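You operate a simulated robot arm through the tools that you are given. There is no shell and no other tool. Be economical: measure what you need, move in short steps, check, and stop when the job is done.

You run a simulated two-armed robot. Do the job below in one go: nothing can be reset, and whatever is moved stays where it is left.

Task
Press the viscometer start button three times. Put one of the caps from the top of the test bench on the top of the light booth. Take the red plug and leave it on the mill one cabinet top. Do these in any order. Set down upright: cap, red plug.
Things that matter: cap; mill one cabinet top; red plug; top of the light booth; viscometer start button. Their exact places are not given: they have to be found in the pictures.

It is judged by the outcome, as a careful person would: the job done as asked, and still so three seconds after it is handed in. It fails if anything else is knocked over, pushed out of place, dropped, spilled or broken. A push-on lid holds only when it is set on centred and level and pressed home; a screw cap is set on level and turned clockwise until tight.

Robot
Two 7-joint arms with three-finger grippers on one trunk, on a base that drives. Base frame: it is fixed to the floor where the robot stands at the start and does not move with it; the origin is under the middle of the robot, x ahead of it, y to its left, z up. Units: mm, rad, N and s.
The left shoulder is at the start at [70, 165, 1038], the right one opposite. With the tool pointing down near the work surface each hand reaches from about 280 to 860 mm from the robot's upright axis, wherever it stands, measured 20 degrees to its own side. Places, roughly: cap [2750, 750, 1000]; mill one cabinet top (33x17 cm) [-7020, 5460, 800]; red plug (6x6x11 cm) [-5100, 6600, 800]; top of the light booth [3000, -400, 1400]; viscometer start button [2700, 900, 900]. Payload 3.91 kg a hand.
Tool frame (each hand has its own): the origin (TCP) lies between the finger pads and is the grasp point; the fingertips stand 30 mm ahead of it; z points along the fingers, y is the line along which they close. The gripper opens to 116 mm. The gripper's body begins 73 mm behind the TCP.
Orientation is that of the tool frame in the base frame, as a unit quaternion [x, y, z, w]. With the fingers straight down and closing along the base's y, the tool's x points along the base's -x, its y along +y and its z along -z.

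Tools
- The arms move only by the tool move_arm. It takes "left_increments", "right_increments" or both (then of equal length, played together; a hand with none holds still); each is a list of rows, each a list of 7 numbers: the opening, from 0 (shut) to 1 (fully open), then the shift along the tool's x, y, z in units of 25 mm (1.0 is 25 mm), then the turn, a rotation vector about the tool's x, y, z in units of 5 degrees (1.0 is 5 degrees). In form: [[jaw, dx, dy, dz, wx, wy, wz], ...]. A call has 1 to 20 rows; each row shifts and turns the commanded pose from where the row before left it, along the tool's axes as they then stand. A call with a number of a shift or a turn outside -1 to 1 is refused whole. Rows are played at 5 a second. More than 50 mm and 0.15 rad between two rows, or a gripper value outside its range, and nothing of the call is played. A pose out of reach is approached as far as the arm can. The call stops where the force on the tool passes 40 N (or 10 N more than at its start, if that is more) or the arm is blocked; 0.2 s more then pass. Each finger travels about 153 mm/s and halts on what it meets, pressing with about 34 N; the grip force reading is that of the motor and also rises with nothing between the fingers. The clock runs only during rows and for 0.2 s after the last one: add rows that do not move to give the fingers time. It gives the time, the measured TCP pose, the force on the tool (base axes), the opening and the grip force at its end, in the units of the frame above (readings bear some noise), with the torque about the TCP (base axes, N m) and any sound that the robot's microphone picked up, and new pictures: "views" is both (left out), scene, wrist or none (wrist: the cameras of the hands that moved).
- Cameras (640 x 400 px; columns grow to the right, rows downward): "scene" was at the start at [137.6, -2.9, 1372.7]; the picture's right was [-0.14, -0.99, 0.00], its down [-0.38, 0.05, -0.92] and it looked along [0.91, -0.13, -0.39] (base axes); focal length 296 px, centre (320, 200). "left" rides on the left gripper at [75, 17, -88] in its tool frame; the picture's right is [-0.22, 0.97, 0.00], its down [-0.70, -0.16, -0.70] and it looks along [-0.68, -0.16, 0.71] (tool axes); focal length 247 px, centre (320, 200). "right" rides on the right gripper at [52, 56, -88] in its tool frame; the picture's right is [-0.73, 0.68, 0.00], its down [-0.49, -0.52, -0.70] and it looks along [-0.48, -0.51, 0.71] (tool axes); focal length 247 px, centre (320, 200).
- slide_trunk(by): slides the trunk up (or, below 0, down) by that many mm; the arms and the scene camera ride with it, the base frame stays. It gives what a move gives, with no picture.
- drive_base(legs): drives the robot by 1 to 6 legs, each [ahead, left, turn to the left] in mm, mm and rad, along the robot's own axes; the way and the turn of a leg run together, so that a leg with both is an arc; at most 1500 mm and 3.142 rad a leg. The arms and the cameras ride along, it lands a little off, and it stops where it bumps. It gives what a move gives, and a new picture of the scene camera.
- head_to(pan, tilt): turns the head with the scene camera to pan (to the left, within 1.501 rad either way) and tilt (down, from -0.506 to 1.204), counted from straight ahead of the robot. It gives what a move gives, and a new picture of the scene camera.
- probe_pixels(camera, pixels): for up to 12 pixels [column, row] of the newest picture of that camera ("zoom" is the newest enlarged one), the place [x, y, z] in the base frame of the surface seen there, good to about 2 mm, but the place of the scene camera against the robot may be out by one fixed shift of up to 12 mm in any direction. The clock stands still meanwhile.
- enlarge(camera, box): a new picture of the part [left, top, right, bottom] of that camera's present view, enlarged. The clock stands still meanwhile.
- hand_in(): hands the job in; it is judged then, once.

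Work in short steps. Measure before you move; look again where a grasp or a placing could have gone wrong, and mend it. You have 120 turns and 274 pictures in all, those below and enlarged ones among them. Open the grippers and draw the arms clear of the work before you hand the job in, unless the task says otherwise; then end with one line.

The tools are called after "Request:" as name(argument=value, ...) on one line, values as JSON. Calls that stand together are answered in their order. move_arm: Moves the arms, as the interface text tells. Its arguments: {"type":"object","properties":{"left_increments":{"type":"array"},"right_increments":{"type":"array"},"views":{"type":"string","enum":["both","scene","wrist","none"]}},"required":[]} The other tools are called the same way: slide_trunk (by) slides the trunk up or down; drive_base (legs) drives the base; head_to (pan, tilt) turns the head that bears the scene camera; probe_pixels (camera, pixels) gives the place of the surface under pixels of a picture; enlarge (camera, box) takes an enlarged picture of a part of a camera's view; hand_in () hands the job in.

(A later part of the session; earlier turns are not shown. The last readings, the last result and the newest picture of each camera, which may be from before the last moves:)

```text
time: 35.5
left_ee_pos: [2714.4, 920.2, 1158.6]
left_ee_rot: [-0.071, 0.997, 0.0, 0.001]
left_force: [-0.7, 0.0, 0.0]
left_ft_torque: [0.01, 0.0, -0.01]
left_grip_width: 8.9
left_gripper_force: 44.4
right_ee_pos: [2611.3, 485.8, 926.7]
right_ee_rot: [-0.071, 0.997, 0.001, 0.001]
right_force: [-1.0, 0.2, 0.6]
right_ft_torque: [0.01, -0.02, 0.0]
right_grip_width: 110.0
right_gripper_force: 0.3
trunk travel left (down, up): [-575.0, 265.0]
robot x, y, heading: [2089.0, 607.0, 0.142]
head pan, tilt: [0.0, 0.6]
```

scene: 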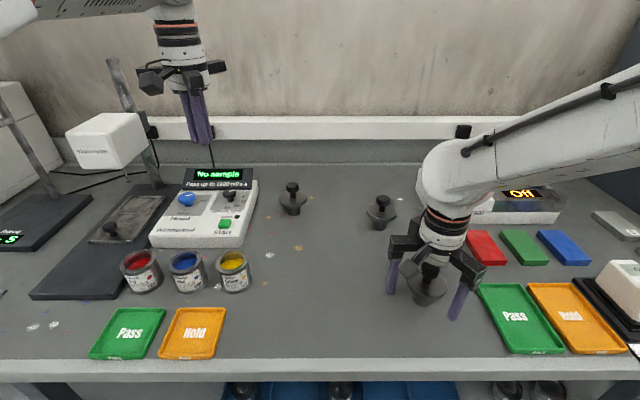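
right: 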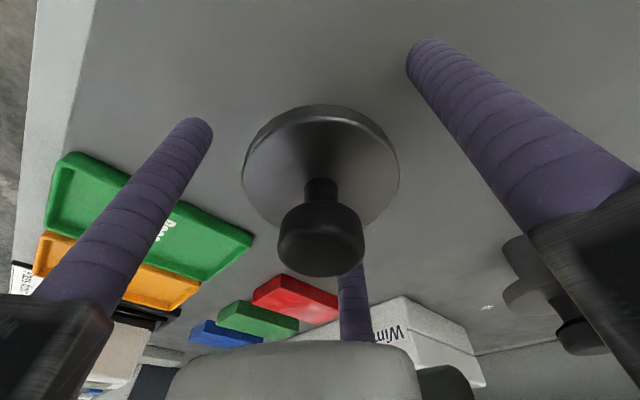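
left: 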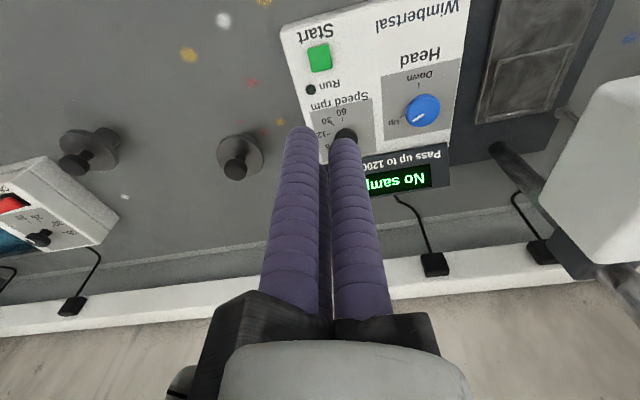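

The fingers surround the flange. I close gradually on the rim.

Request:
move_arm(right_increments=[[0.8, 0, 0, 0, 0, 0, 0], [0.7, 0, 0, 0, 0, 0, 0], [0.6, 0, 0, 0, 0, 0, 0], [0.5, 0, 0, 0, 0, 0, 0], [0.3, 0, 0, 0, 0, 0, 0], [0, 0, 0, 0, 0, 0, 0], [0, 0, 0, 0, 0, 0, 0]], views="both")

```text
time: 37.1
left_ee_pos: [2714.2, 921.6, 1157.7]
left_ee_rot: [-0.07, 0.998, 0.0, 0.0]
left_force: [0.3, -0.5, -1.1]
left_ft_torque: [0.0, -0.01, 0.03]
left_grip_width: 9.1
left_gripper_force: 45.1
right_ee_pos: [2611.2, 485.8, 926.7]
right_ee_rot: [-0.071, 0.997, 0.0, 0.0]
right_force: [0.5, 0.7, 0.1]
right_ft_torque: [0.01, 0.04, -0.02]
right_grip_width: 69.7
right_gripper_force: 34.1
trunk travel left (down, up): [-575.0, 265.0]
robot x, y, heading: [2089.9, 607.6, 0.142]
head pan, tilt: [0.0, 0.6]
```

scene: 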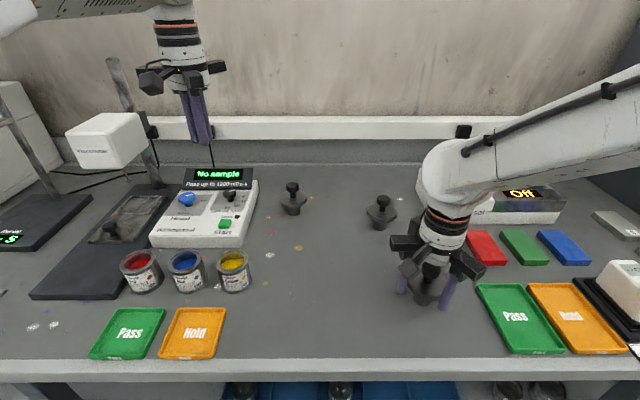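
right: 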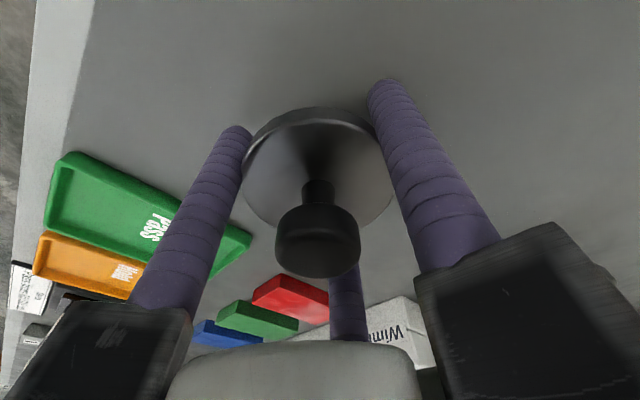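

Held at width 69.7. I lift 30 mm and check.

Request:
move_arm(right_increments=[[0, 0, 0, -0.3, 0, 0, 0], [0, 0, 0, -0.4, 0, 0, 0], [0, 0, 0, -0.5, 0, 0, 0], [0, 0, 0, 0, 0, 0, 0]], views="both")

```text
time: 38.1
left_ee_pos: [2715.0, 920.5, 1158.0]
left_ee_rot: [-0.071, 0.997, 0.0, 0.0]
left_force: [-0.9, -0.2, -0.5]
left_ft_torque: [0.02, 0.0, 0.0]
left_grip_width: 8.9
left_gripper_force: 45.3
right_ee_pos: [2611.4, 485.5, 958.4]
right_ee_rot: [-0.071, 0.997, 0.0, 0.001]
right_force: [-0.6, -0.3, -3.2]
right_ft_torque: [0.0, 0.01, 0.0]
right_grip_width: 69.6
right_gripper_force: 33.7
trunk travel left (down, up): [-575.0, 265.0]
robot x, y, heading: [2088.0, 609.2, 0.14]
head pan, tilt: [0.0, 0.6]
```

scene: 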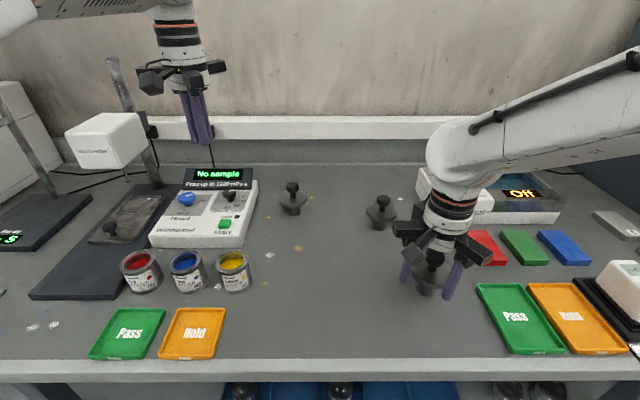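
right: 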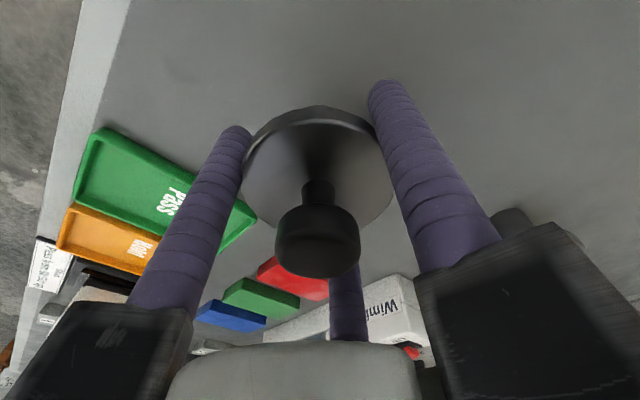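

The cap is held (force −3.2 N). I lift 200 mm, then back off 250 mm and raise the trunk for the booth.

Request:
move_arm(right_increments=[[0, 0, 0, -1, 0, 0, 0], [0, 0, 0, -1, 0, 0, 0], [0, 0, 0, -1, 0, 0, 0], [0, 0, 0, -1, 0, 0, 0], [0, 0, 0, -1, 0, 0, 0], [0, 0, 0, -1, 0, 0, 0], [0, 0, 0, -1, 0, 0, 0], [0, 0, 0, -1, 0, 0, 0], [0, 0, 0, 0, 0, 0, 0]], views="wrist")

Request:
drive_base(legs=[[-400, 0, 0]])

Request:
slide_trunk(by=260)

Request:
head_to(pan=-0.7, tilt=0.25)

```text
time: 40.1
left_ee_pos: [2714.1, 921.5, 1158.2]
left_ee_rot: [-0.071, 0.997, 0.0, -0.001]
left_force: [0.3, 0.1, 1.2]
left_ft_torque: [-0.01, 0.02, 0.03]
left_grip_width: 9.2
left_gripper_force: 45.1
right_ee_pos: [2609.3, 484.9, 1156.9]
right_ee_rot: [-0.071, 0.997, 0.0, 0.0]
right_force: [-0.1, 0.4, -3.3]
right_ft_torque: [0.01, 0.03, 0.04]
right_grip_width: 69.7
right_gripper_force: 34.0
trunk travel left (down, up): [-575.0, 265.0]
robot x, y, heading: [2087.7, 610.5, 0.144]
head pan, tilt: [0.0, 0.6]
```

right: 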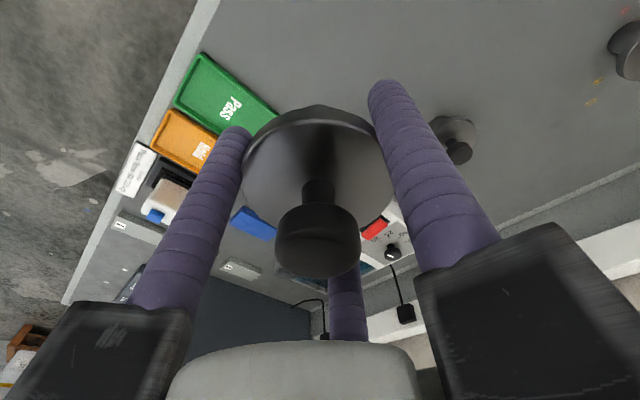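

```text
time: 42.6
left_ee_pos: [2319.1, 867.2, 1157.4]
left_ee_rot: [-0.072, 0.997, -0.001, 0.0]
left_force: [0.3, -0.6, 0.0]
left_ft_torque: [0.02, -0.03, 0.03]
left_grip_width: 9.1
left_gripper_force: 44.6
right_ee_pos: [2214.9, 429.1, 1157.6]
right_ee_rot: [-0.073, 0.997, 0.001, 0.0]
right_force: [0.4, -0.3, -3.3]
right_ft_torque: [0.02, 0.01, 0.02]
right_grip_width: 69.6
right_gripper_force: 34.6
trunk travel left (down, up): [-575.0, 265.0]
robot x, y, heading: [1690.8, 551.5, 0.144]
head pan, tilt: [0.0, 0.6]
```

scene: 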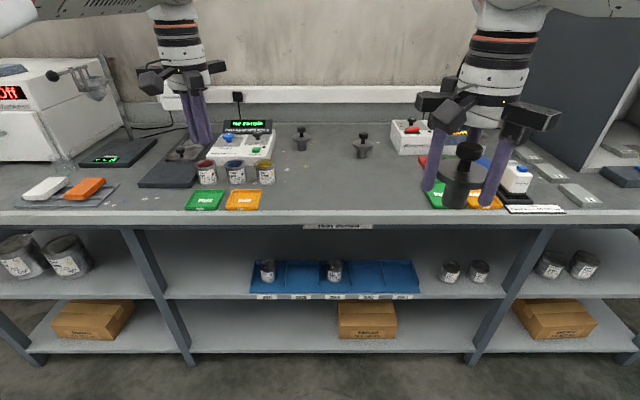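

```text
time: 45.3
left_ee_pos: [2319.5, 866.0, 1416.9]
left_ee_rot: [-0.071, 0.997, 0.0, 0.001]
left_force: [-0.3, 0.5, 0.2]
left_ft_torque: [0.02, -0.01, 0.02]
left_grip_width: 9.0
left_gripper_force: 45.0
right_ee_pos: [2214.9, 429.9, 1416.5]
right_ee_rot: [-0.072, 0.997, 0.0, 0.0]
right_force: [0.1, -0.3, -3.2]
right_ft_torque: [0.03, 0.02, -0.01]
right_grip_width: 69.4
right_gripper_force: 34.1
trunk travel left (down, up): [-835.0, 5.0]
robot x, y, heading: [1694.8, 552.8, 0.145]
head pan, tilt: [0.0, 0.6]
```

```text
time: 46.4
left_ee_pos: [2320.0, 865.2, 1417.3]
left_ee_rot: [-0.072, 0.997, 0.0, 0.0]
left_force: [0.5, -0.2, -0.4]
left_ft_torque: [-0.01, -0.02, 0.02]
left_grip_width: 8.8
left_gripper_force: 44.6
right_ee_pos: [2214.4, 429.6, 1416.7]
right_ee_rot: [-0.072, 0.997, 0.0, 0.0]
right_force: [-0.3, -0.1, -1.7]
right_ft_torque: [0.01, 0.01, 0.0]
right_grip_width: 69.4
right_gripper_force: 33.7
trunk travel left (down, up): [-835.0, 5.0]
robot x, y, heading: [1694.7, 554.2, 0.144]
head pan, tilt: [-0.7, 0.25]
```

scene: 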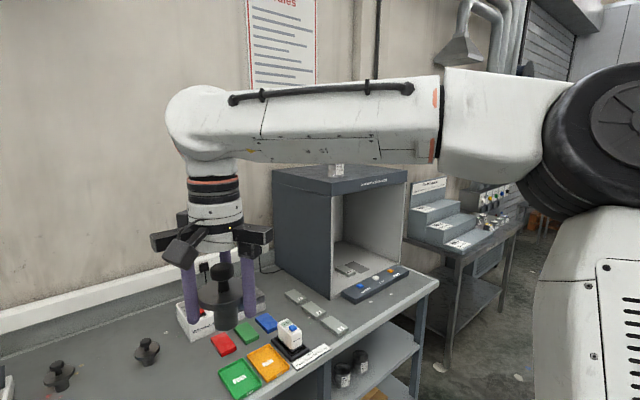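

I see the booth top with a can on it at (336,172). I probe the top surface.

Request:
probe_pixels(camera="scene", pixels=[[276, 172], [335, 190], [405, 177], [370, 178], [336, 170], [336, 177], [345, 184], [310, 178], [300, 172], [290, 169]])

Request:
enlarge(camera="scene", box=[260, 140, 420, 240])

```text
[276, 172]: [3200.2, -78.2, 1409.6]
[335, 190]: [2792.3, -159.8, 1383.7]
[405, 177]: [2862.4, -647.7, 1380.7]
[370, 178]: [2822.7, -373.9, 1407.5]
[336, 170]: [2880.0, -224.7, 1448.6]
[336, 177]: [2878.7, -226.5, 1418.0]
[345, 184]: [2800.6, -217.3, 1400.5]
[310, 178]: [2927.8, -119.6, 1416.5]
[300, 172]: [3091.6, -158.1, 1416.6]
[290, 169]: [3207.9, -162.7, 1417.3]
```

```text
4.00 times, centred on (340, 190) of scene
```

zoom: 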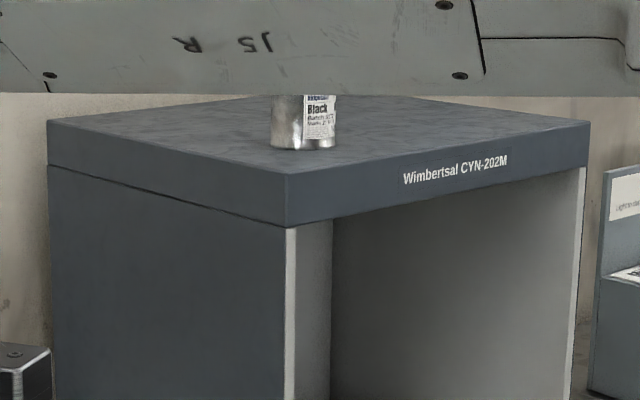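

The booth top is at z≈1417, with the can near (2890, −225); I'll place the cap near (2895, −420). I raise both hands, then drive right and ahead.

Request:
move_arm(left_increments=[[0, 0, 0, -1, 0, 0, 0], [0, 0, 0, -1, 0, 0, 0], [0, 0, 0, -1, 0, 0, 0], [0, 0, 0, -1, 0, 0, 0], [0, 0, 0, 0, 0, 0, 0], [0, 0, 0, 0, 0, 0, 0]], right_increments=[[0, 0, 0, -1, 0, 0, 0], [0, 0, 0, -1, 0, 0, 0], [0, 0, 0, -1, 0, 0, 0], [0, 0, 0, -1, 0, 0, 0], [0, 0, 0, -0.6, 0, 0, 0], [0, 0, 0, 0, 0, 0, 0]], views="none")

Request:
drive_base(legs=[[0, 0, 0.013], [0, -946, 0]])

```text
time: 47.8
left_ee_pos: [2320.1, 865.7, 1518.3]
left_ee_rot: [-0.071, 0.998, 0.0, -0.001]
left_force: [0.3, 0.2, -0.2]
left_ft_torque: [0.0, 0.03, 0.0]
left_grip_width: 9.1
left_gripper_force: 44.8
right_ee_pos: [2216.1, 429.3, 1528.8]
right_ee_rot: [-0.073, 0.997, 0.001, 0.0]
right_force: [0.1, 0.6, -3.1]
right_ft_torque: [0.02, 0.02, 0.02]
right_grip_width: 69.2
right_gripper_force: 33.3
trunk travel left (down, up): [-835.0, 5.0]
robot x, y, heading: [1693.3, 555.1, 0.139]
head pan, tilt: [-0.7, 0.25]
```

```text
time: 53.0
left_ee_pos: [2461.8, -42.8, 1517.9]
left_ee_rot: [-0.086, 0.996, 0.0, 0.0]
left_force: [-0.2, -0.7, 0.9]
left_ft_torque: [-0.03, -0.01, 0.0]
left_grip_width: 9.0
left_gripper_force: 45.7
right_ee_pos: [2372.3, -483.8, 1531.0]
right_ee_rot: [-0.086, 0.996, 0.0, 0.0]
right_force: [0.0, -0.3, -2.0]
right_ft_torque: [0.01, -0.04, -0.03]
right_grip_width: 69.5
right_gripper_force: 34.0
trunk travel left (down, up): [-835.0, 5.0]
robot x, y, heading: [1849.5, -373.4, 0.173]
head pan, tilt: [-0.7, 0.25]
```

scene: 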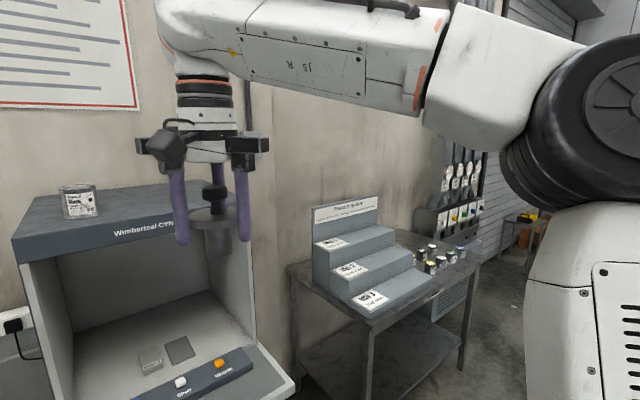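

The hand with the cap is at (2372, −484, 1531), clear above the booth. I drive ahead 370 mm.

Request:
drive_base(legs=[[370, 0, 0]])

Request:
head_to(pan=-0.35, tilt=0.3)

```text
time: 55.4
left_ee_pos: [2829.4, 20.0, 1519.1]
left_ee_rot: [-0.086, 0.996, 0.0, 0.002]
left_force: [-0.8, 0.3, -0.8]
left_ft_torque: [0.0, 0.0, 0.01]
left_grip_width: 8.9
left_gripper_force: 44.8
right_ee_pos: [2738.8, -418.8, 1532.3]
right_ee_rot: [-0.086, 0.996, 0.001, 0.001]
right_force: [-0.4, 0.0, -3.8]
right_ft_torque: [0.03, -0.04, 0.0]
right_grip_width: 69.3
right_gripper_force: 34.0
trunk travel left (down, up): [-835.0, 5.0]
robot x, y, heading: [2214.9, -311.8, 0.175]
head pan, tilt: [-0.7, 0.25]
```

scene: 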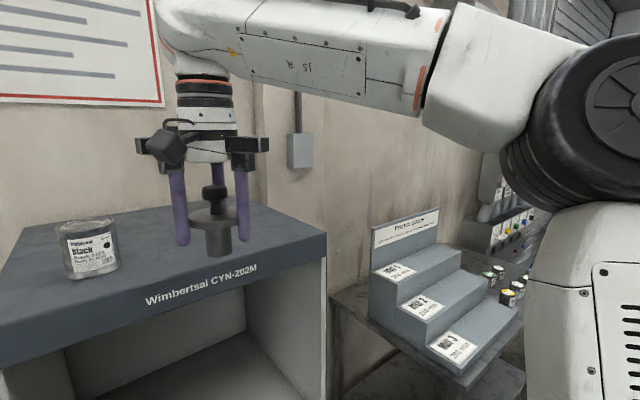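

```text
time: 56.2
left_ee_pos: [2834.0, 20.3, 1517.6]
left_ee_rot: [-0.085, 0.996, -0.001, 0.0]
left_force: [0.0, 0.7, -0.3]
left_ft_torque: [0.02, -0.02, 0.01]
left_grip_width: 8.9
left_gripper_force: 44.8
right_ee_pos: [2742.4, -418.9, 1529.6]
right_ee_rot: [-0.087, 0.996, 0.001, 0.0]
right_force: [0.1, 0.9, -2.9]
right_ft_torque: [-0.03, 0.04, 0.03]
right_grip_width: 69.5
right_gripper_force: 34.5
trunk travel left (down, up): [-835.0, 5.0]
robot x, y, heading: [2218.9, -312.4, 0.172]
head pan, tilt: [-0.351, 0.3]
```

scene: 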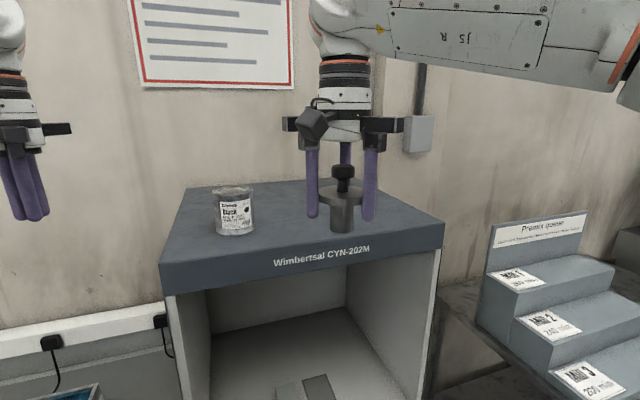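

I probe the top's front edge, surface and can for the exact placing.

Request:
probe_pixels(camera="scene", pixels=[[300, 242], [400, 225], [380, 190], [270, 200], [235, 190], [235, 236], [190, 262], [440, 226], [342, 230], [342, 170]])

```text
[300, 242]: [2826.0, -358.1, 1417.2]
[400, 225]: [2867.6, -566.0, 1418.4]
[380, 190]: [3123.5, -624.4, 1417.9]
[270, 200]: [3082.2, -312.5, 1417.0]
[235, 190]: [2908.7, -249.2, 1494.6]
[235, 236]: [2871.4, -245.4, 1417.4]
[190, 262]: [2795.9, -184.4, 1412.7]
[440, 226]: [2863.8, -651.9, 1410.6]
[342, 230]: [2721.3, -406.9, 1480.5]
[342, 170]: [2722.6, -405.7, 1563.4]
```

The top is at z 1417.5, front edge x≈2836 at y −420. I extend 180 mm ahead, staying high.

Request:
move_arm(right_increments=[[0, -0.8, -0.1, 0, 0, 0, 0], [0, -0.8, -0.1, 0, 0, 0, 0], [0, -0.8, -0.1, 0, 0, 0, 0], [0, -0.8, -0.1, 0, 0, 0, 0], [0, -0.8, -0.1, 0, 0, 0, 0], [0, -0.8, -0.1, 0, 0, 0, 0], [0, -0.8, -0.1, 0, 0, 0, 0], [0, -0.8, -0.1, 0, 0, 0, 0], [0, -0.8, 0, 0, 0, 0, 0], [0, 0, 0, 0, 0, 0, 0]], views="both")

```text
time: 58.5
left_ee_pos: [2833.3, 19.5, 1518.1]
left_ee_rot: [-0.085, 0.996, 0.0, 0.0]
left_force: [-0.1, -0.4, 1.3]
left_ft_torque: [0.01, 0.0, 0.02]
left_grip_width: 9.2
left_gripper_force: 45.1
right_ee_pos: [2923.3, -409.5, 1531.0]
right_ee_rot: [-0.087, 0.996, 0.001, 0.0]
right_force: [0.0, 0.5, -2.8]
right_ft_torque: [0.0, 0.0, -0.01]
right_grip_width: 69.4
right_gripper_force: 33.7
trunk travel left (down, up): [-835.0, 5.0]
robot x, y, heading: [2216.4, -310.4, 0.172]
head pan, tilt: [-0.351, 0.3]
```

scene: 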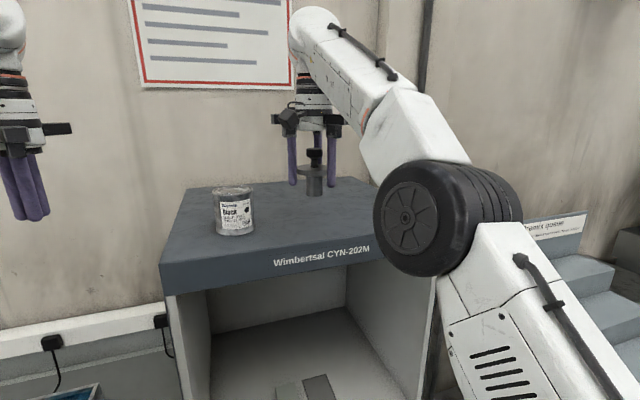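
right: 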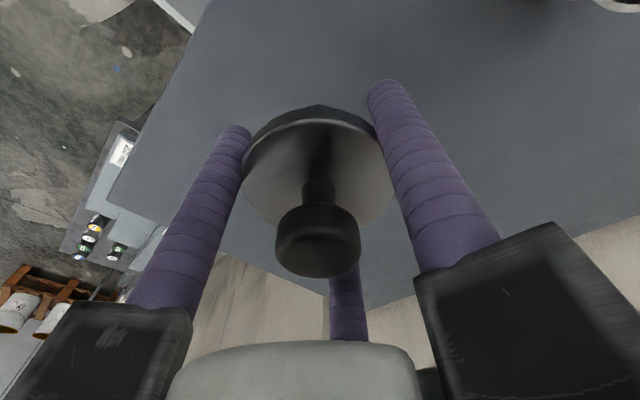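

I probe the right elbow's clearance to the booth and the surface under the cap.

Request:
probe_pixels(camera="scene", pixels=[[408, 208], [408, 270], [480, 170], [400, 150], [375, 200], [450, 172], [313, 192], [331, 190]])

Request:
probe_pixels(camera="right", pixels=[[300, 60], [420, 60], [260, 280], [460, 150]])

```text
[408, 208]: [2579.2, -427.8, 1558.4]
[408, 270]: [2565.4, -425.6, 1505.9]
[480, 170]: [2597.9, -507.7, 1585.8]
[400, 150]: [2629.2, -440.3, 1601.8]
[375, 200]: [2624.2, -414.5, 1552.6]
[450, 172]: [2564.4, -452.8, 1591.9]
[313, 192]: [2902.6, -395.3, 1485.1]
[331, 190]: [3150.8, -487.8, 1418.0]
```

```text
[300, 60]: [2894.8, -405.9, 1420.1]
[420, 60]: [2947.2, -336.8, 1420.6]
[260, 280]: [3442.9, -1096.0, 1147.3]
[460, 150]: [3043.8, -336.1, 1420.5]
```

Surface at 1420 (wrist), so contact is expected at TCP z≈1467; the elbow is clear. I lower 58 mm, then fine steps.

Request:
move_arm(right_increments=[[0, 0, 0, 0.8, 0, 0, 0], [0, 0, 0, 0.8, 0, 0, 0], [0, 0, 0, 0.72, 0, 0, 0], [0, 0, 0, 0, 0, 0, 0], [0, 0, 0, 0.1, 0, 0, 0], [0, 0, 0, 0.1, 0, 0, 0], [0, 0, 0, 0, 0, 0, 0]], views="both")

```text
time: 60.0
left_ee_pos: [2833.9, 20.5, 1519.2]
left_ee_rot: [-0.085, 0.996, 0.0, 0.0]
left_force: [-0.7, 0.1, 0.4]
left_ft_torque: [0.02, -0.02, 0.04]
left_grip_width: 9.0
left_gripper_force: 44.7
right_ee_pos: [2922.6, -409.0, 1468.0]
right_ee_rot: [-0.086, 0.996, 0.001, 0.001]
right_force: [-0.1, -0.5, -3.3]
right_ft_torque: [-0.01, 0.0, 0.0]
right_grip_width: 69.8
right_gripper_force: 34.3
trunk travel left (down, up): [-835.0, 5.0]
robot x, y, heading: [2221.6, -311.2, 0.169]
head pan, tilt: [-0.351, 0.3]
```

scene: 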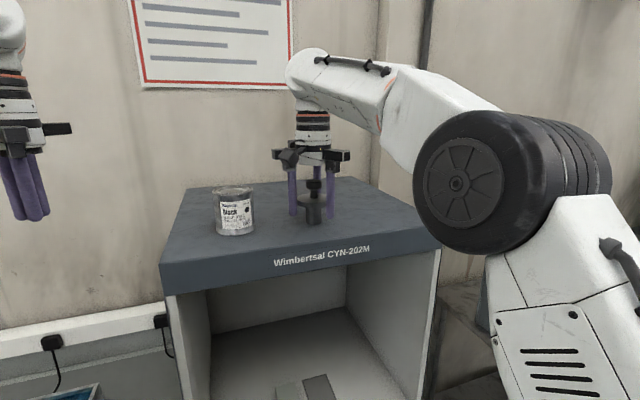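
right: 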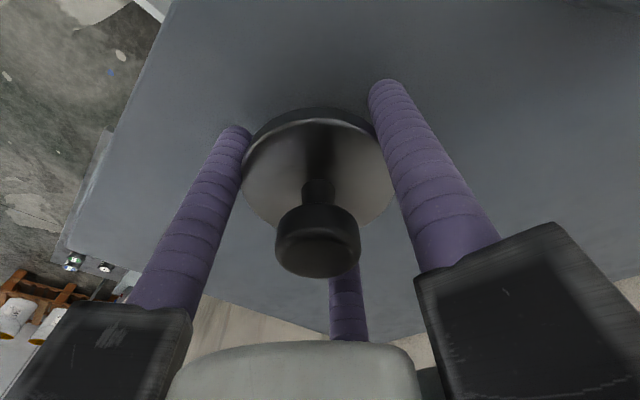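

Not yet loaded (−3.3 N). I lower in 1 mm rows to contact.

Request:
move_arm(right_increments=[[0, 0, 0, 0.04, 0, 0, 0], [0, 0, 0, 0.04, 0, 0, 0], [0, 0, 0, 0.04, 0, 0, 0]], views="none")

```text
time: 60.9
left_ee_pos: [2831.9, 19.8, 1518.3]
left_ee_rot: [-0.086, 0.996, 0.0, 0.001]
left_force: [0.1, 0.3, 0.4]
left_ft_torque: [0.01, 0.02, 0.02]
left_grip_width: 9.0
left_gripper_force: 44.9
right_ee_pos: [2920.0, -407.9, 1467.9]
right_ee_rot: [-0.086, 0.996, 0.0, 0.004]
right_force: [10.4, -0.8, 23.4]
right_ft_torque: [-0.14, -0.31, 0.01]
right_grip_width: 69.4
right_gripper_force: 34.7
trunk travel left (down, up): [-835.0, 5.0]
robot x, y, heading: [2218.3, -309.8, 0.173]
head pan, tilt: [-0.351, 0.3]
```

Contact (23 N). I ease up 2 mm and open, then check.

Request:
move_arm(right_increments=[[0, 0, 0, -0.08, 0, 0, 0], [0, 0, 0, 0, 0, 0, 0], [0.65, 0, 0, 0, 0, 0, 0], [0.75, 0, 0, 0, 0, 0, 0], [0.9, 0, 0, 0, 0, 0, 0], [0.9, 0, 0, 0, 0, 0, 0]], views="both")

```text
time: 62.2
left_ee_pos: [2833.5, 20.1, 1517.3]
left_ee_rot: [-0.085, 0.996, 0.0, 0.0]
left_force: [0.0, 0.2, -0.9]
left_ft_torque: [-0.02, -0.01, -0.01]
left_grip_width: 8.9
left_gripper_force: 45.0
right_ee_pos: [2922.6, -406.9, 1466.5]
right_ee_rot: [-0.086, 0.996, 0.0, 0.0]
right_force: [0.4, 0.0, -0.3]
right_ft_torque: [-0.01, 0.0, -0.01]
right_grip_width: 104.6
right_gripper_force: 0.1
trunk travel left (down, up): [-835.0, 5.0]
robot x, y, heading: [2217.9, -316.7, 0.17]
head pan, tilt: [-0.351, 0.3]
```

scene: 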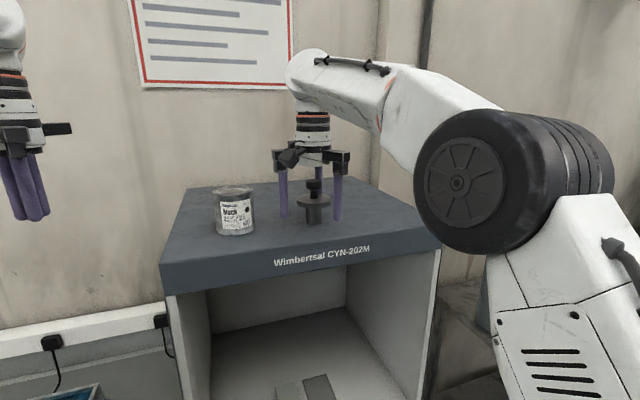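
right: 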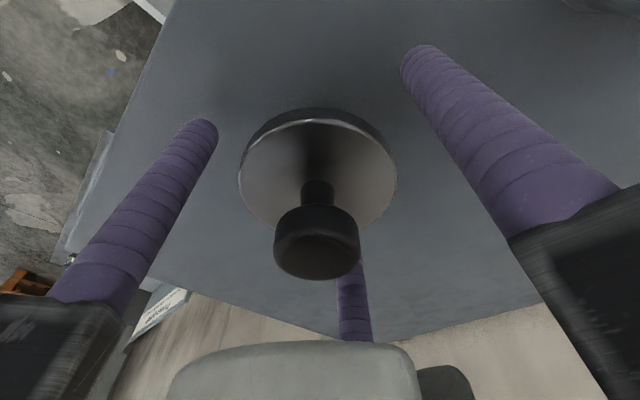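

The cap stands free and upright. I raise the hand 90 mm straight up, then back off.

Request:
move_arm(right_increments=[[0.9, 0, 0, -0.8, 0, 0, 0], [0.9, 0, 0, -0.8, 0, 0, 0], [0.9, 0, 0, -0.8, 0, 0, 0], [0.9, 0, 0, -0.8, 0, 0, 0], [0.9, 0, 0, -0.4, 0, 0, 0], [0.9, 0, 0, 0, 0, 0, 0]], views="both")

```text
time: 63.6
left_ee_pos: [2832.6, 19.5, 1517.3]
left_ee_rot: [-0.085, 0.996, 0.0, 0.0]
left_force: [0.3, -0.3, 0.2]
left_ft_torque: [0.02, 0.03, -0.02]
left_grip_width: 8.7
left_gripper_force: 45.4
right_ee_pos: [2916.1, -411.5, 1538.5]
right_ee_rot: [-0.085, 0.996, -0.001, 0.001]
right_force: [-0.4, 0.2, -0.9]
right_ft_torque: [-0.02, -0.04, -0.02]
right_grip_width: 104.5
right_gripper_force: 0.1
right hand out of reach, approached as far as the arm can: row 4, 5
trunk travel left (down, up): [-835.0, 5.0]
robot x, y, heading: [2215.9, -313.7, 0.173]
head pan, tilt: [-0.351, 0.3]
```

scene: 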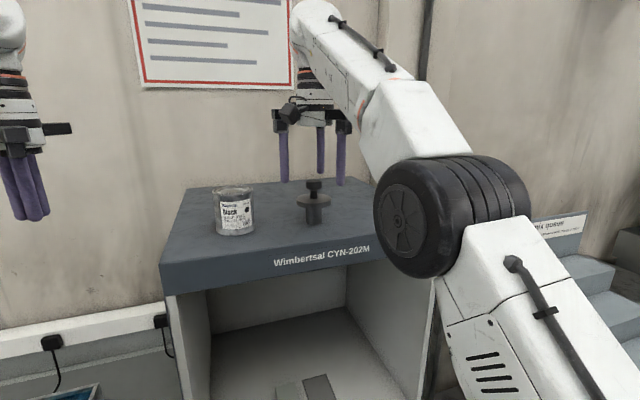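
right: 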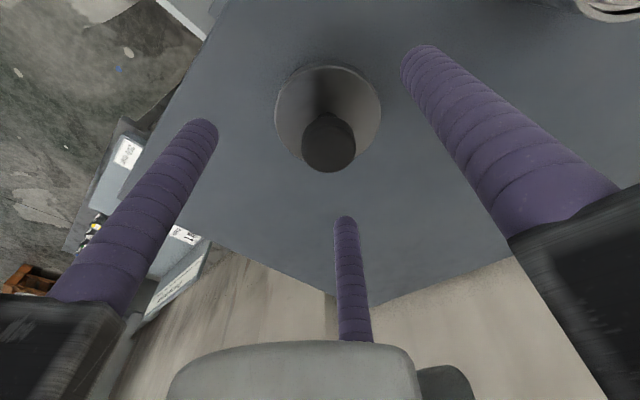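

The tips are only just at knob height. I retract 20 mm (the far finger keeps clear), which lets the arm rise more, and check.

Request:
move_arm(right_increments=[[0.95, 0.6, 0, 0, 0, 0, 0], [0.95, 0.2, 0, -0.6, 0, 0, 0], [0.95, 0, 0, -0.6, 0, 0, 0], [0.95, 0, 0, 0, 0, 0, 0]], views="both")

```text
time: 64.7
left_ee_pos: [2831.1, 19.0, 1518.3]
left_ee_rot: [-0.086, 0.996, 0.0, 0.001]
left_force: [0.2, -0.3, 0.1]
left_ft_torque: [0.01, -0.06, -0.02]
left_grip_width: 8.9
left_gripper_force: 44.4
right_ee_pos: [2893.9, -413.8, 1562.1]
right_ee_rot: [-0.087, 0.996, 0.0, 0.003]
right_force: [0.6, -0.7, 0.0]
right_ft_torque: [-0.01, -0.02, -0.03]
right_grip_width: 110.2
right_gripper_force: 0.0
right hand out of reach, approached as far as the arm can: row 3
trunk travel left (down, up): [-835.0, 5.0]
robot x, y, heading: [2216.3, -306.7, 0.169]
head pan, tilt: [-0.351, 0.3]
```

scene: 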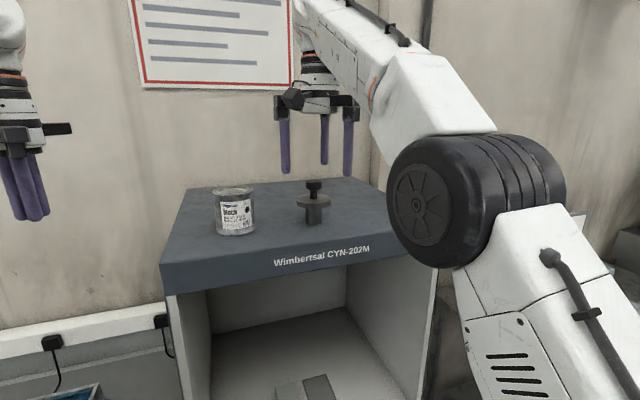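
right: 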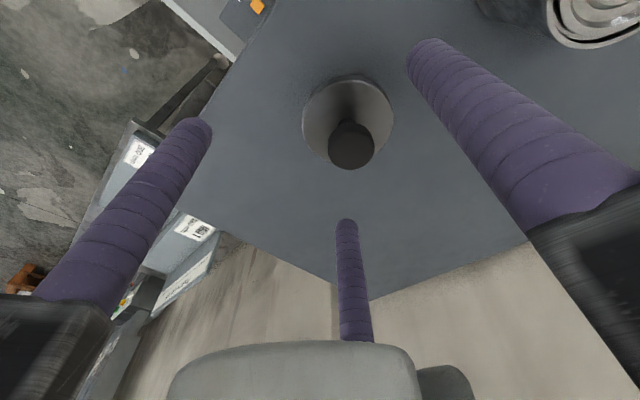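

The tips are now 24 mm above the knob. I drive straight back 700 mm.

Request:
drive_base(legs=[[-700, 0, 0]])

Request:
enlarge(camera="scene", box=[200, 100, 460, 300])

```text
time: 68.5
left_ee_pos: [2135.1, -98.7, 1517.6]
left_ee_rot: [-0.088, 0.996, 0.0, -0.001]
left_force: [0.3, 0.4, -0.8]
left_ft_torque: [0.0, 0.01, 0.01]
left_grip_width: 9.0
left_gripper_force: 45.4
right_ee_pos: [2197.5, -534.7, 1558.9]
right_ee_rot: [-0.089, 0.996, 0.0, 0.001]
right_force: [0.5, -0.6, -0.7]
right_ft_torque: [-0.01, -0.04, 0.03]
right_grip_width: 110.0
right_gripper_force: 0.1
trunk travel left (down, up): [-835.0, 5.0]
robot x, y, heading: [1512.8, -434.4, 0.173]
head pan, tilt: [-0.351, 0.3]
```

scene: 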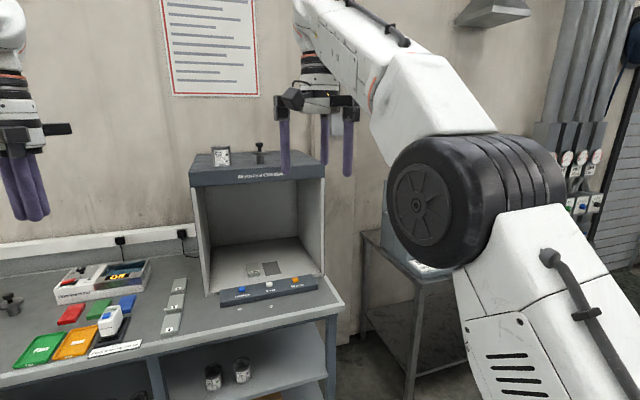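

```text
2.00 times, centred on (330, 200) of scene
```

zoom: 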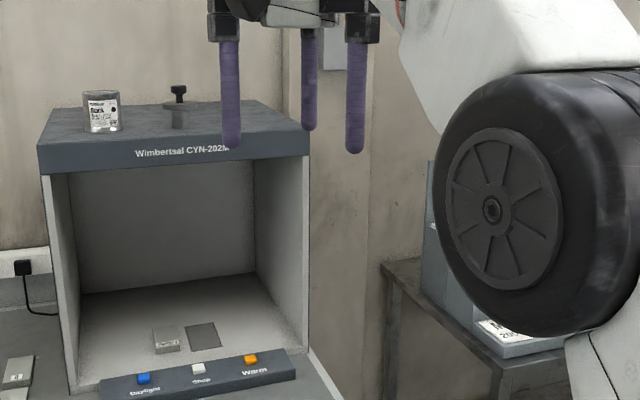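

The cap stands upright on the booth. I pull both hands in, then turn in place toward the far red plug to see the way.

Request:
move_arm(left_increments=[[0, 1, 0, 0, 0, 0, 0], [0, 1, 0, 0, 0, 0, 0], [0, 1, 0, 0, 0, 0, 0], [0, 1, 0, 0, 0, 0, 0], [0, 1, 0, 0, 0, 0, 0], [0, 1, 0, 0, 0, 0, 0], [0, 1, 0, 0, 0, 0, 0], [0, 1, 0, 0, 0, 0, 0], [0, 1, 0, 0, 0, 0, 0], [0, 1, 0, 0, 0, 0, 0]], right_increments=[[0.5, 1, 0, 0, 0, 0, 0], [0.5, 1, 0, 0, 0, 0, 0], [0.5, 1, 0, 0, 0, 0, 0], [0.5, 1, 0, 0, 0, 0, 0], [0.5, 1, 0, 0, 0, 0, 0], [0.5, 1, 0, 0, 0, 0, 0], [0.5, 1, 0, 0, 0, 0, 0], [0.5, 1, 0, 0, 0, 0, 0], [0.5, 1, 0, 0, 0, 0, 0], [0.5, 1, 0, 0, 0, 0, 0]], views="none")

Request:
drive_base(legs=[[0, 0, 2.15]])

Request:
head_to(pan=0, tilt=0.3)

```text
time: 70.7
left_ee_pos: [1883.0, -143.0, 1518.0]
left_ee_rot: [-0.088, 0.996, 0.001, 0.002]
left_force: [-1.0, 0.0, 0.1]
left_ft_torque: [0.0, -0.02, -0.02]
left_grip_width: 9.0
left_gripper_force: 45.3
right_ee_pos: [1945.2, -576.6, 1559.6]
right_ee_rot: [-0.089, 0.996, 0.0, 0.004]
right_force: [0.2, -0.1, 1.7]
right_ft_torque: [0.0, -0.03, -0.01]
right_grip_width: 57.8
right_gripper_force: 0.0
trunk travel left (down, up): [-835.0, 5.0]
robot x, y, heading: [1520.1, -436.1, 0.176]
head pan, tilt: [-0.351, 0.3]
```

```text
time: 76.2
left_ee_pos: [1077.9, -269.7, 1517.6]
left_ee_rot: [0.911, -0.412, 0.0, 0.0]
left_force: [0.1, -0.3, 0.7]
left_ft_torque: [0.02, 0.0, -0.01]
left_grip_width: 9.1
left_gripper_force: 44.7
right_ee_pos: [1417.6, 9.6, 1559.1]
right_ee_rot: [0.912, -0.41, -0.003, 0.0]
right_force: [-0.2, -0.6, 0.0]
right_ft_torque: [0.04, -0.04, -0.01]
right_grip_width: 58.0
right_gripper_force: 0.1
trunk travel left (down, up): [-835.0, 5.0]
robot x, y, heading: [1520.2, -434.6, 2.295]
head pan, tilt: [-0.351, 0.3]
```

scene: 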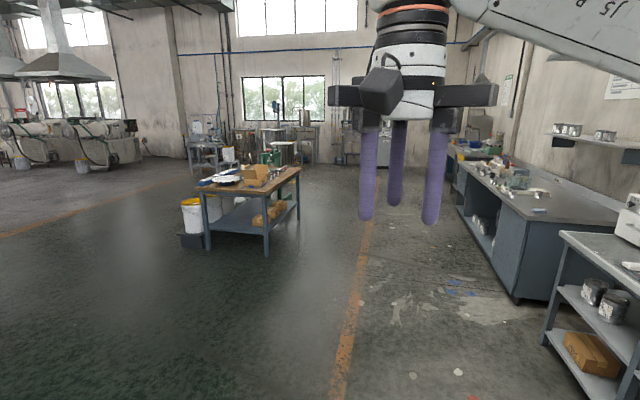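

```text
time: 77.1
left_ee_pos: [1077.5, -270.4, 1518.0]
left_ee_rot: [0.911, -0.412, 0.0, -0.001]
left_force: [0.1, -0.1, -0.2]
left_ft_torque: [0.01, 0.01, 0.01]
left_grip_width: 8.9
left_gripper_force: 44.7
right_ee_pos: [1417.2, 9.0, 1560.1]
right_ee_rot: [0.912, -0.41, -0.003, -0.001]
right_force: [0.6, 0.1, 0.5]
right_ft_torque: [-0.01, 0.02, -0.01]
right_grip_width: 58.0
right_gripper_force: 0.0
trunk travel left (down, up): [-835.0, 5.0]
robot x, y, heading: [1516.4, -433.7, 2.293]
head pan, tilt: [0.0, 0.3]
```

scene: 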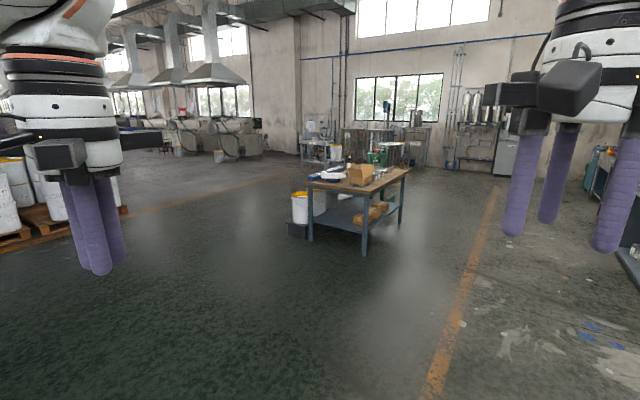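

I see a work table ahead and mill machines at (190-260,140). I probe landmarks and enlarge the far wall.

Request:
probe_pixels(camera="scene", pixels=[[362, 250], [404, 215], [311, 238], [312, 155], [330, 160], [390, 165], [400, 155], [250, 150], [190, 150], [235, 150], [150, 150], [500, 170]])

Request:
enlarge(camera="scene", box=[130, 90, 290, 190])

Request:
enlarge(camera="scene", box=[290, 90, 450, 190])

```text
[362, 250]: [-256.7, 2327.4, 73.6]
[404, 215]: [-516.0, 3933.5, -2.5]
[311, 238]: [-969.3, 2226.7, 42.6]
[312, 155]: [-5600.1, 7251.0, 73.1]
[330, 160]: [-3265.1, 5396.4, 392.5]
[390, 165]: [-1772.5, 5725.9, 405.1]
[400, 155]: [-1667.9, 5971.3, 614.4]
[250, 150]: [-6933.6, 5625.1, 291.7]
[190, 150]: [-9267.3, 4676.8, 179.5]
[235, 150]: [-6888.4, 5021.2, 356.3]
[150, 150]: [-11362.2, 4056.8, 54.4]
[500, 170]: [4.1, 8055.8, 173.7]
```

```text
4.00 times, centred on (210, 140) of scene
```

zoom: 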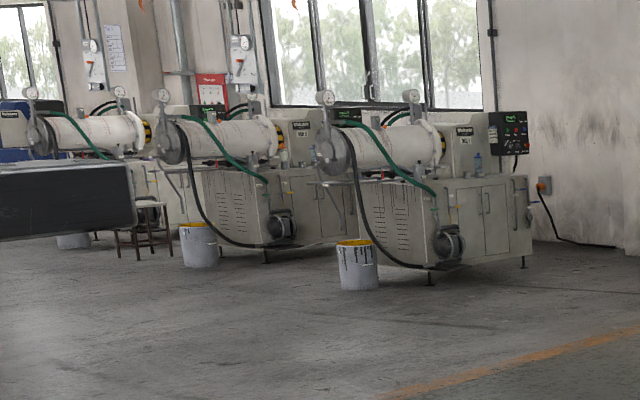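

```text
4.00 times, centred on (370, 140) of scene
```

zoom: 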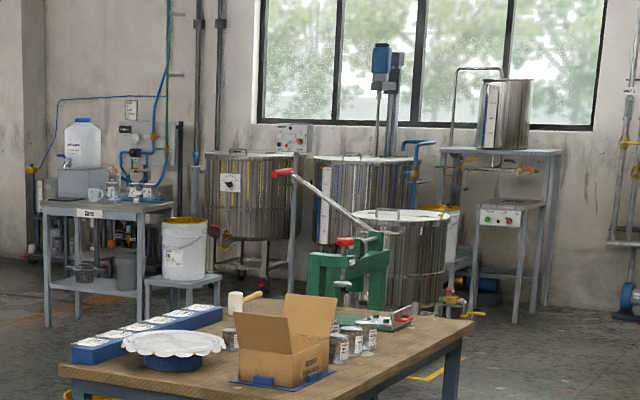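

Mill one is the nearest mill (≈−6950, 5400) and the plug's table is left of the far vats. The way at column ~217 is clear floor, so I turn 0.334 left and drive ~5.7 m.

Request:
drive_base(legs=[[0, 0, 0.334], [1440, 0, 0], [1440, 0, 0], [1440, 0, 0], [1400, 0, 0]])

```text
time: 105.3
left_ee_pos: [-3930.9, 2370.3, 1517.1]
left_ee_rot: [0.968, -0.252, 0.0, 0.0]
left_force: [0.6, -0.5, -0.6]
left_ft_torque: [0.03, -0.04, 0.02]
left_grip_width: 9.1
left_gripper_force: 45.2
right_ee_pos: [-3705.5, 2746.4, 1559.3]
right_ee_rot: [0.968, -0.251, -0.003, 0.001]
right_force: [0.0, 0.2, -0.7]
right_ft_torque: [-0.01, 0.02, 0.0]
right_grip_width: 58.2
right_gripper_force: 0.0
trunk travel left (down, up): [-835.0, 5.0]
robot x, y, heading: [-3467.3, 2363.7, 2.631]
head pan, tilt: [0.0, 0.3]
```

scene: 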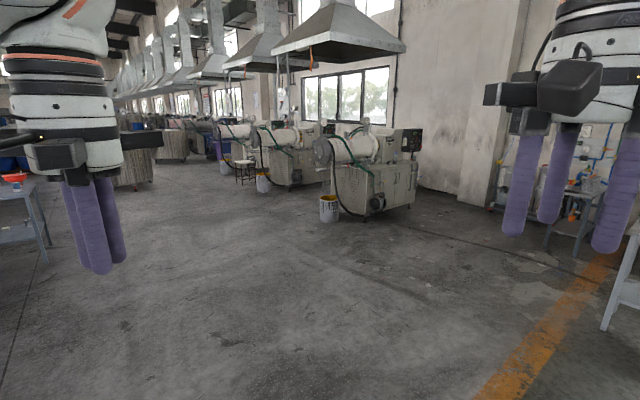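

Arrived at (−3467, 2364). I look right toward the plug's place.

Request:
head_to(pan=-0.95, tilt=0.25)

Request:
head_to(pan=-0.38, tilt=0.2)

```text
time: 106.5
left_ee_pos: [-3933.6, 2371.2, 1516.7]
left_ee_rot: [0.968, -0.252, -0.001, 0.0]
left_force: [-0.2, -0.2, 0.1]
left_ft_torque: [-0.01, 0.02, -0.01]
left_grip_width: 8.9
left_gripper_force: 44.9
right_ee_pos: [-3706.2, 2745.6, 1558.5]
right_ee_rot: [0.968, -0.251, -0.001, -0.001]
right_force: [-0.1, 0.0, 0.0]
right_ft_torque: [0.0, 0.0, -0.03]
right_grip_width: 58.0
right_gripper_force: 0.2
trunk travel left (down, up): [-835.0, 5.0]
robot x, y, heading: [-3461.5, 2361.7, 2.637]
head pan, tilt: [-0.949, 0.25]
```

scene: 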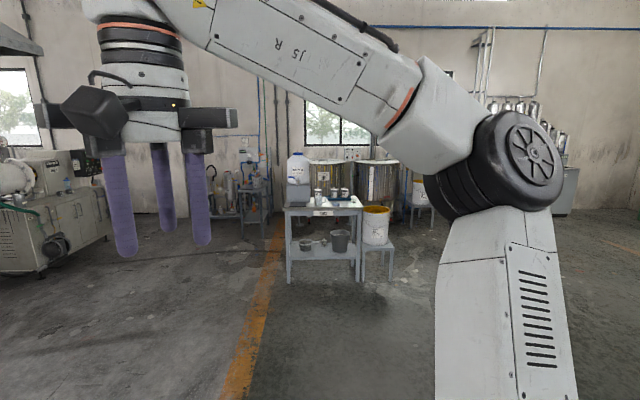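

```text
time: 107.5
left_ee_pos: [-3934.3, 2371.4, 1516.6]
left_ee_rot: [0.968, -0.253, 0.0, 0.0]
left_force: [-0.8, 0.9, 0.4]
left_ft_torque: [0.04, -0.01, 0.0]
left_grip_width: 8.8
left_gripper_force: 45.4
right_ee_pos: [-3706.8, 2746.9, 1558.8]
right_ee_rot: [0.968, -0.252, -0.003, 0.0]
right_force: [0.7, -0.2, -0.4]
right_ft_torque: [0.01, 0.0, 0.04]
right_grip_width: 58.1
right_gripper_force: 0.1
trunk travel left (down, up): [-835.0, 5.0]
robot x, y, heading: [-3465.0, 2362.6, 2.629]
head pan, tilt: [-0.38, 0.201]
```

scene: 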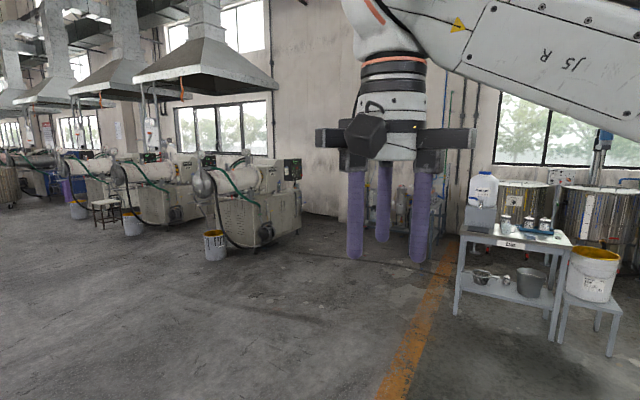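

Things stand behind the fingers near (400,200). I probe the table, mill and that spot.

Request:
probe_pixels(camera="scene", pixels=[[402, 200], [402, 225], [445, 240], [505, 245], [545, 238], [460, 310], [556, 335], [285, 180], [260, 195], [225, 255], [298, 230], [610, 350]])

Request:
enlarge(camera="scene", box=[380, 150, 620, 300])

Request:
enlarge(camera="scene", box=[190, 140, 310, 270])

```text
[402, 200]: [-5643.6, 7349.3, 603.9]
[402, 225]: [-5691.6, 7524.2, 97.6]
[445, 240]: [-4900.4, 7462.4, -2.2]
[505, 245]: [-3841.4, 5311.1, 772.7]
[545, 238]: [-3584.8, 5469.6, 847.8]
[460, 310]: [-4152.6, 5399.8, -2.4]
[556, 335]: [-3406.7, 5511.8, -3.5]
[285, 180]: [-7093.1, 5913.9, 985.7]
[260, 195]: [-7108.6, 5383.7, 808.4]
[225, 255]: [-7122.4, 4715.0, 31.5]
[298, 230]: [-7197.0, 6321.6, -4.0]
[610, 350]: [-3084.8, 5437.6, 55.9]
```

```text
2.67 times, centred on (500, 225) of scene
```

zoom: 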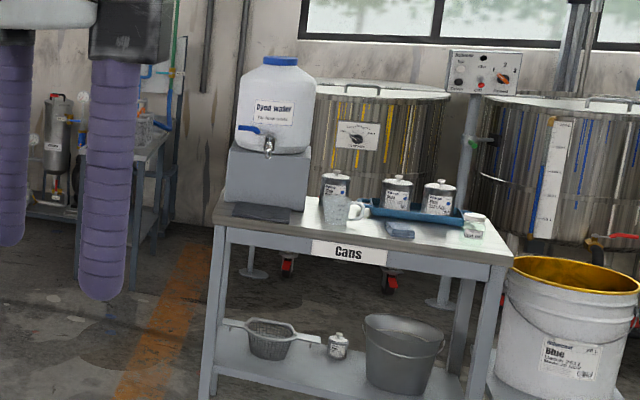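

```text
3.08 times, centred on (250, 205) of scene
```

zoom: 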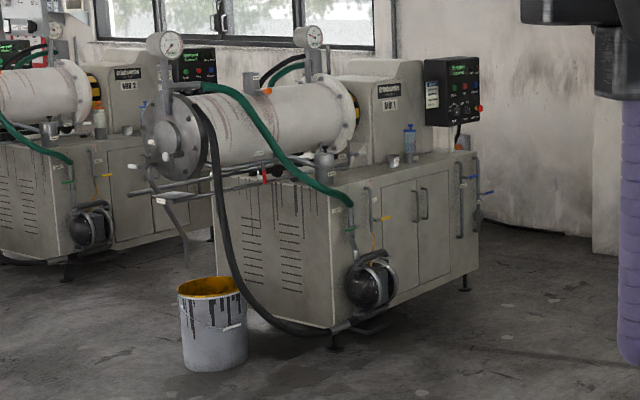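

Mill one is labelled "Mill 1" with its cabinet. The plug should be on the table behind at (≈−5100, 7000). I drive to (−5100, 5000) to look.

Request:
drive_base(legs=[[0, 0, -0.503], [1500, 0, 0], [1500, 0, 0]])

Request:
head_to(pan=0, tilt=0.35)

```text
time: 123.1
left_ee_pos: [-5449.0, 5052.6, 1516.7]
left_ee_rot: [0.881, -0.473, 0.0, 0.0]
left_force: [-0.1, -0.2, -0.6]
left_ft_torque: [0.01, 0.03, -0.01]
left_grip_width: 9.3
left_gripper_force: 44.7
right_ee_pos: [-5075.1, 5282.9, 1557.6]
right_ee_rot: [0.882, -0.471, -0.003, -0.001]
right_force: [-0.6, -0.1, -0.5]
right_ft_torque: [0.0, 0.06, -0.01]
right_grip_width: 58.0
right_gripper_force: 0.0
trunk travel left (down, up): [-835.0, 5.0]
robot x, y, heading: [-5035.4, 4829.2, 2.161]
head pan, tilt: [-0.38, 0.201]
```

scene: 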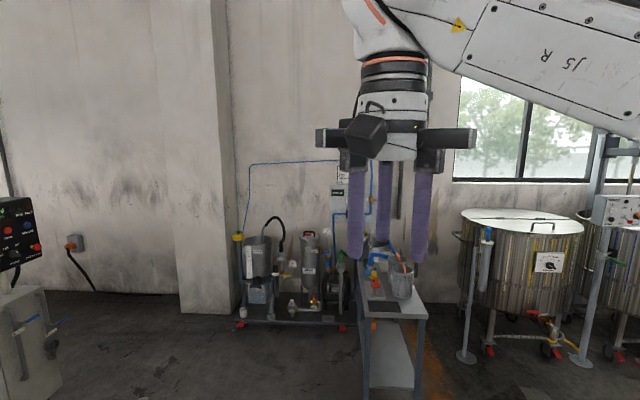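

```text
time: 123.9
left_ee_pos: [-5449.8, 5052.1, 1516.0]
left_ee_rot: [0.882, -0.472, 0.0, -0.001]
left_force: [-0.1, -0.2, -0.2]
left_ft_torque: [-0.04, 0.0, 0.0]
left_grip_width: 9.0
left_gripper_force: 45.0
right_ee_pos: [-5076.1, 5282.3, 1559.2]
right_ee_rot: [0.882, -0.472, -0.003, -0.001]
right_force: [0.7, 0.5, 0.3]
right_ft_torque: [0.03, 0.0, -0.02]
right_grip_width: 58.0
right_gripper_force: 0.1
trunk travel left (down, up): [-835.0, 5.0]
robot x, y, heading: [-5039.1, 4831.0, 2.158]
head pan, tilt: [0.0, 0.351]
```

scene: 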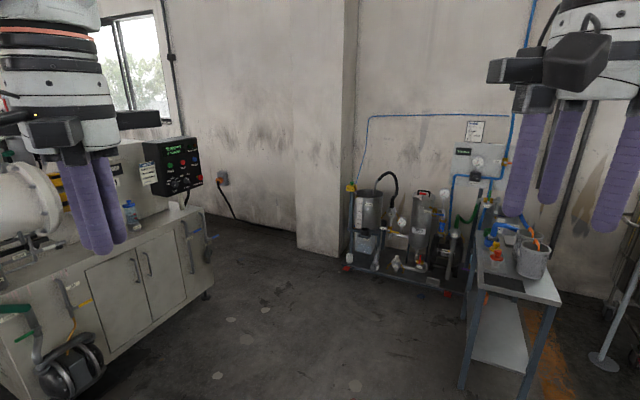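

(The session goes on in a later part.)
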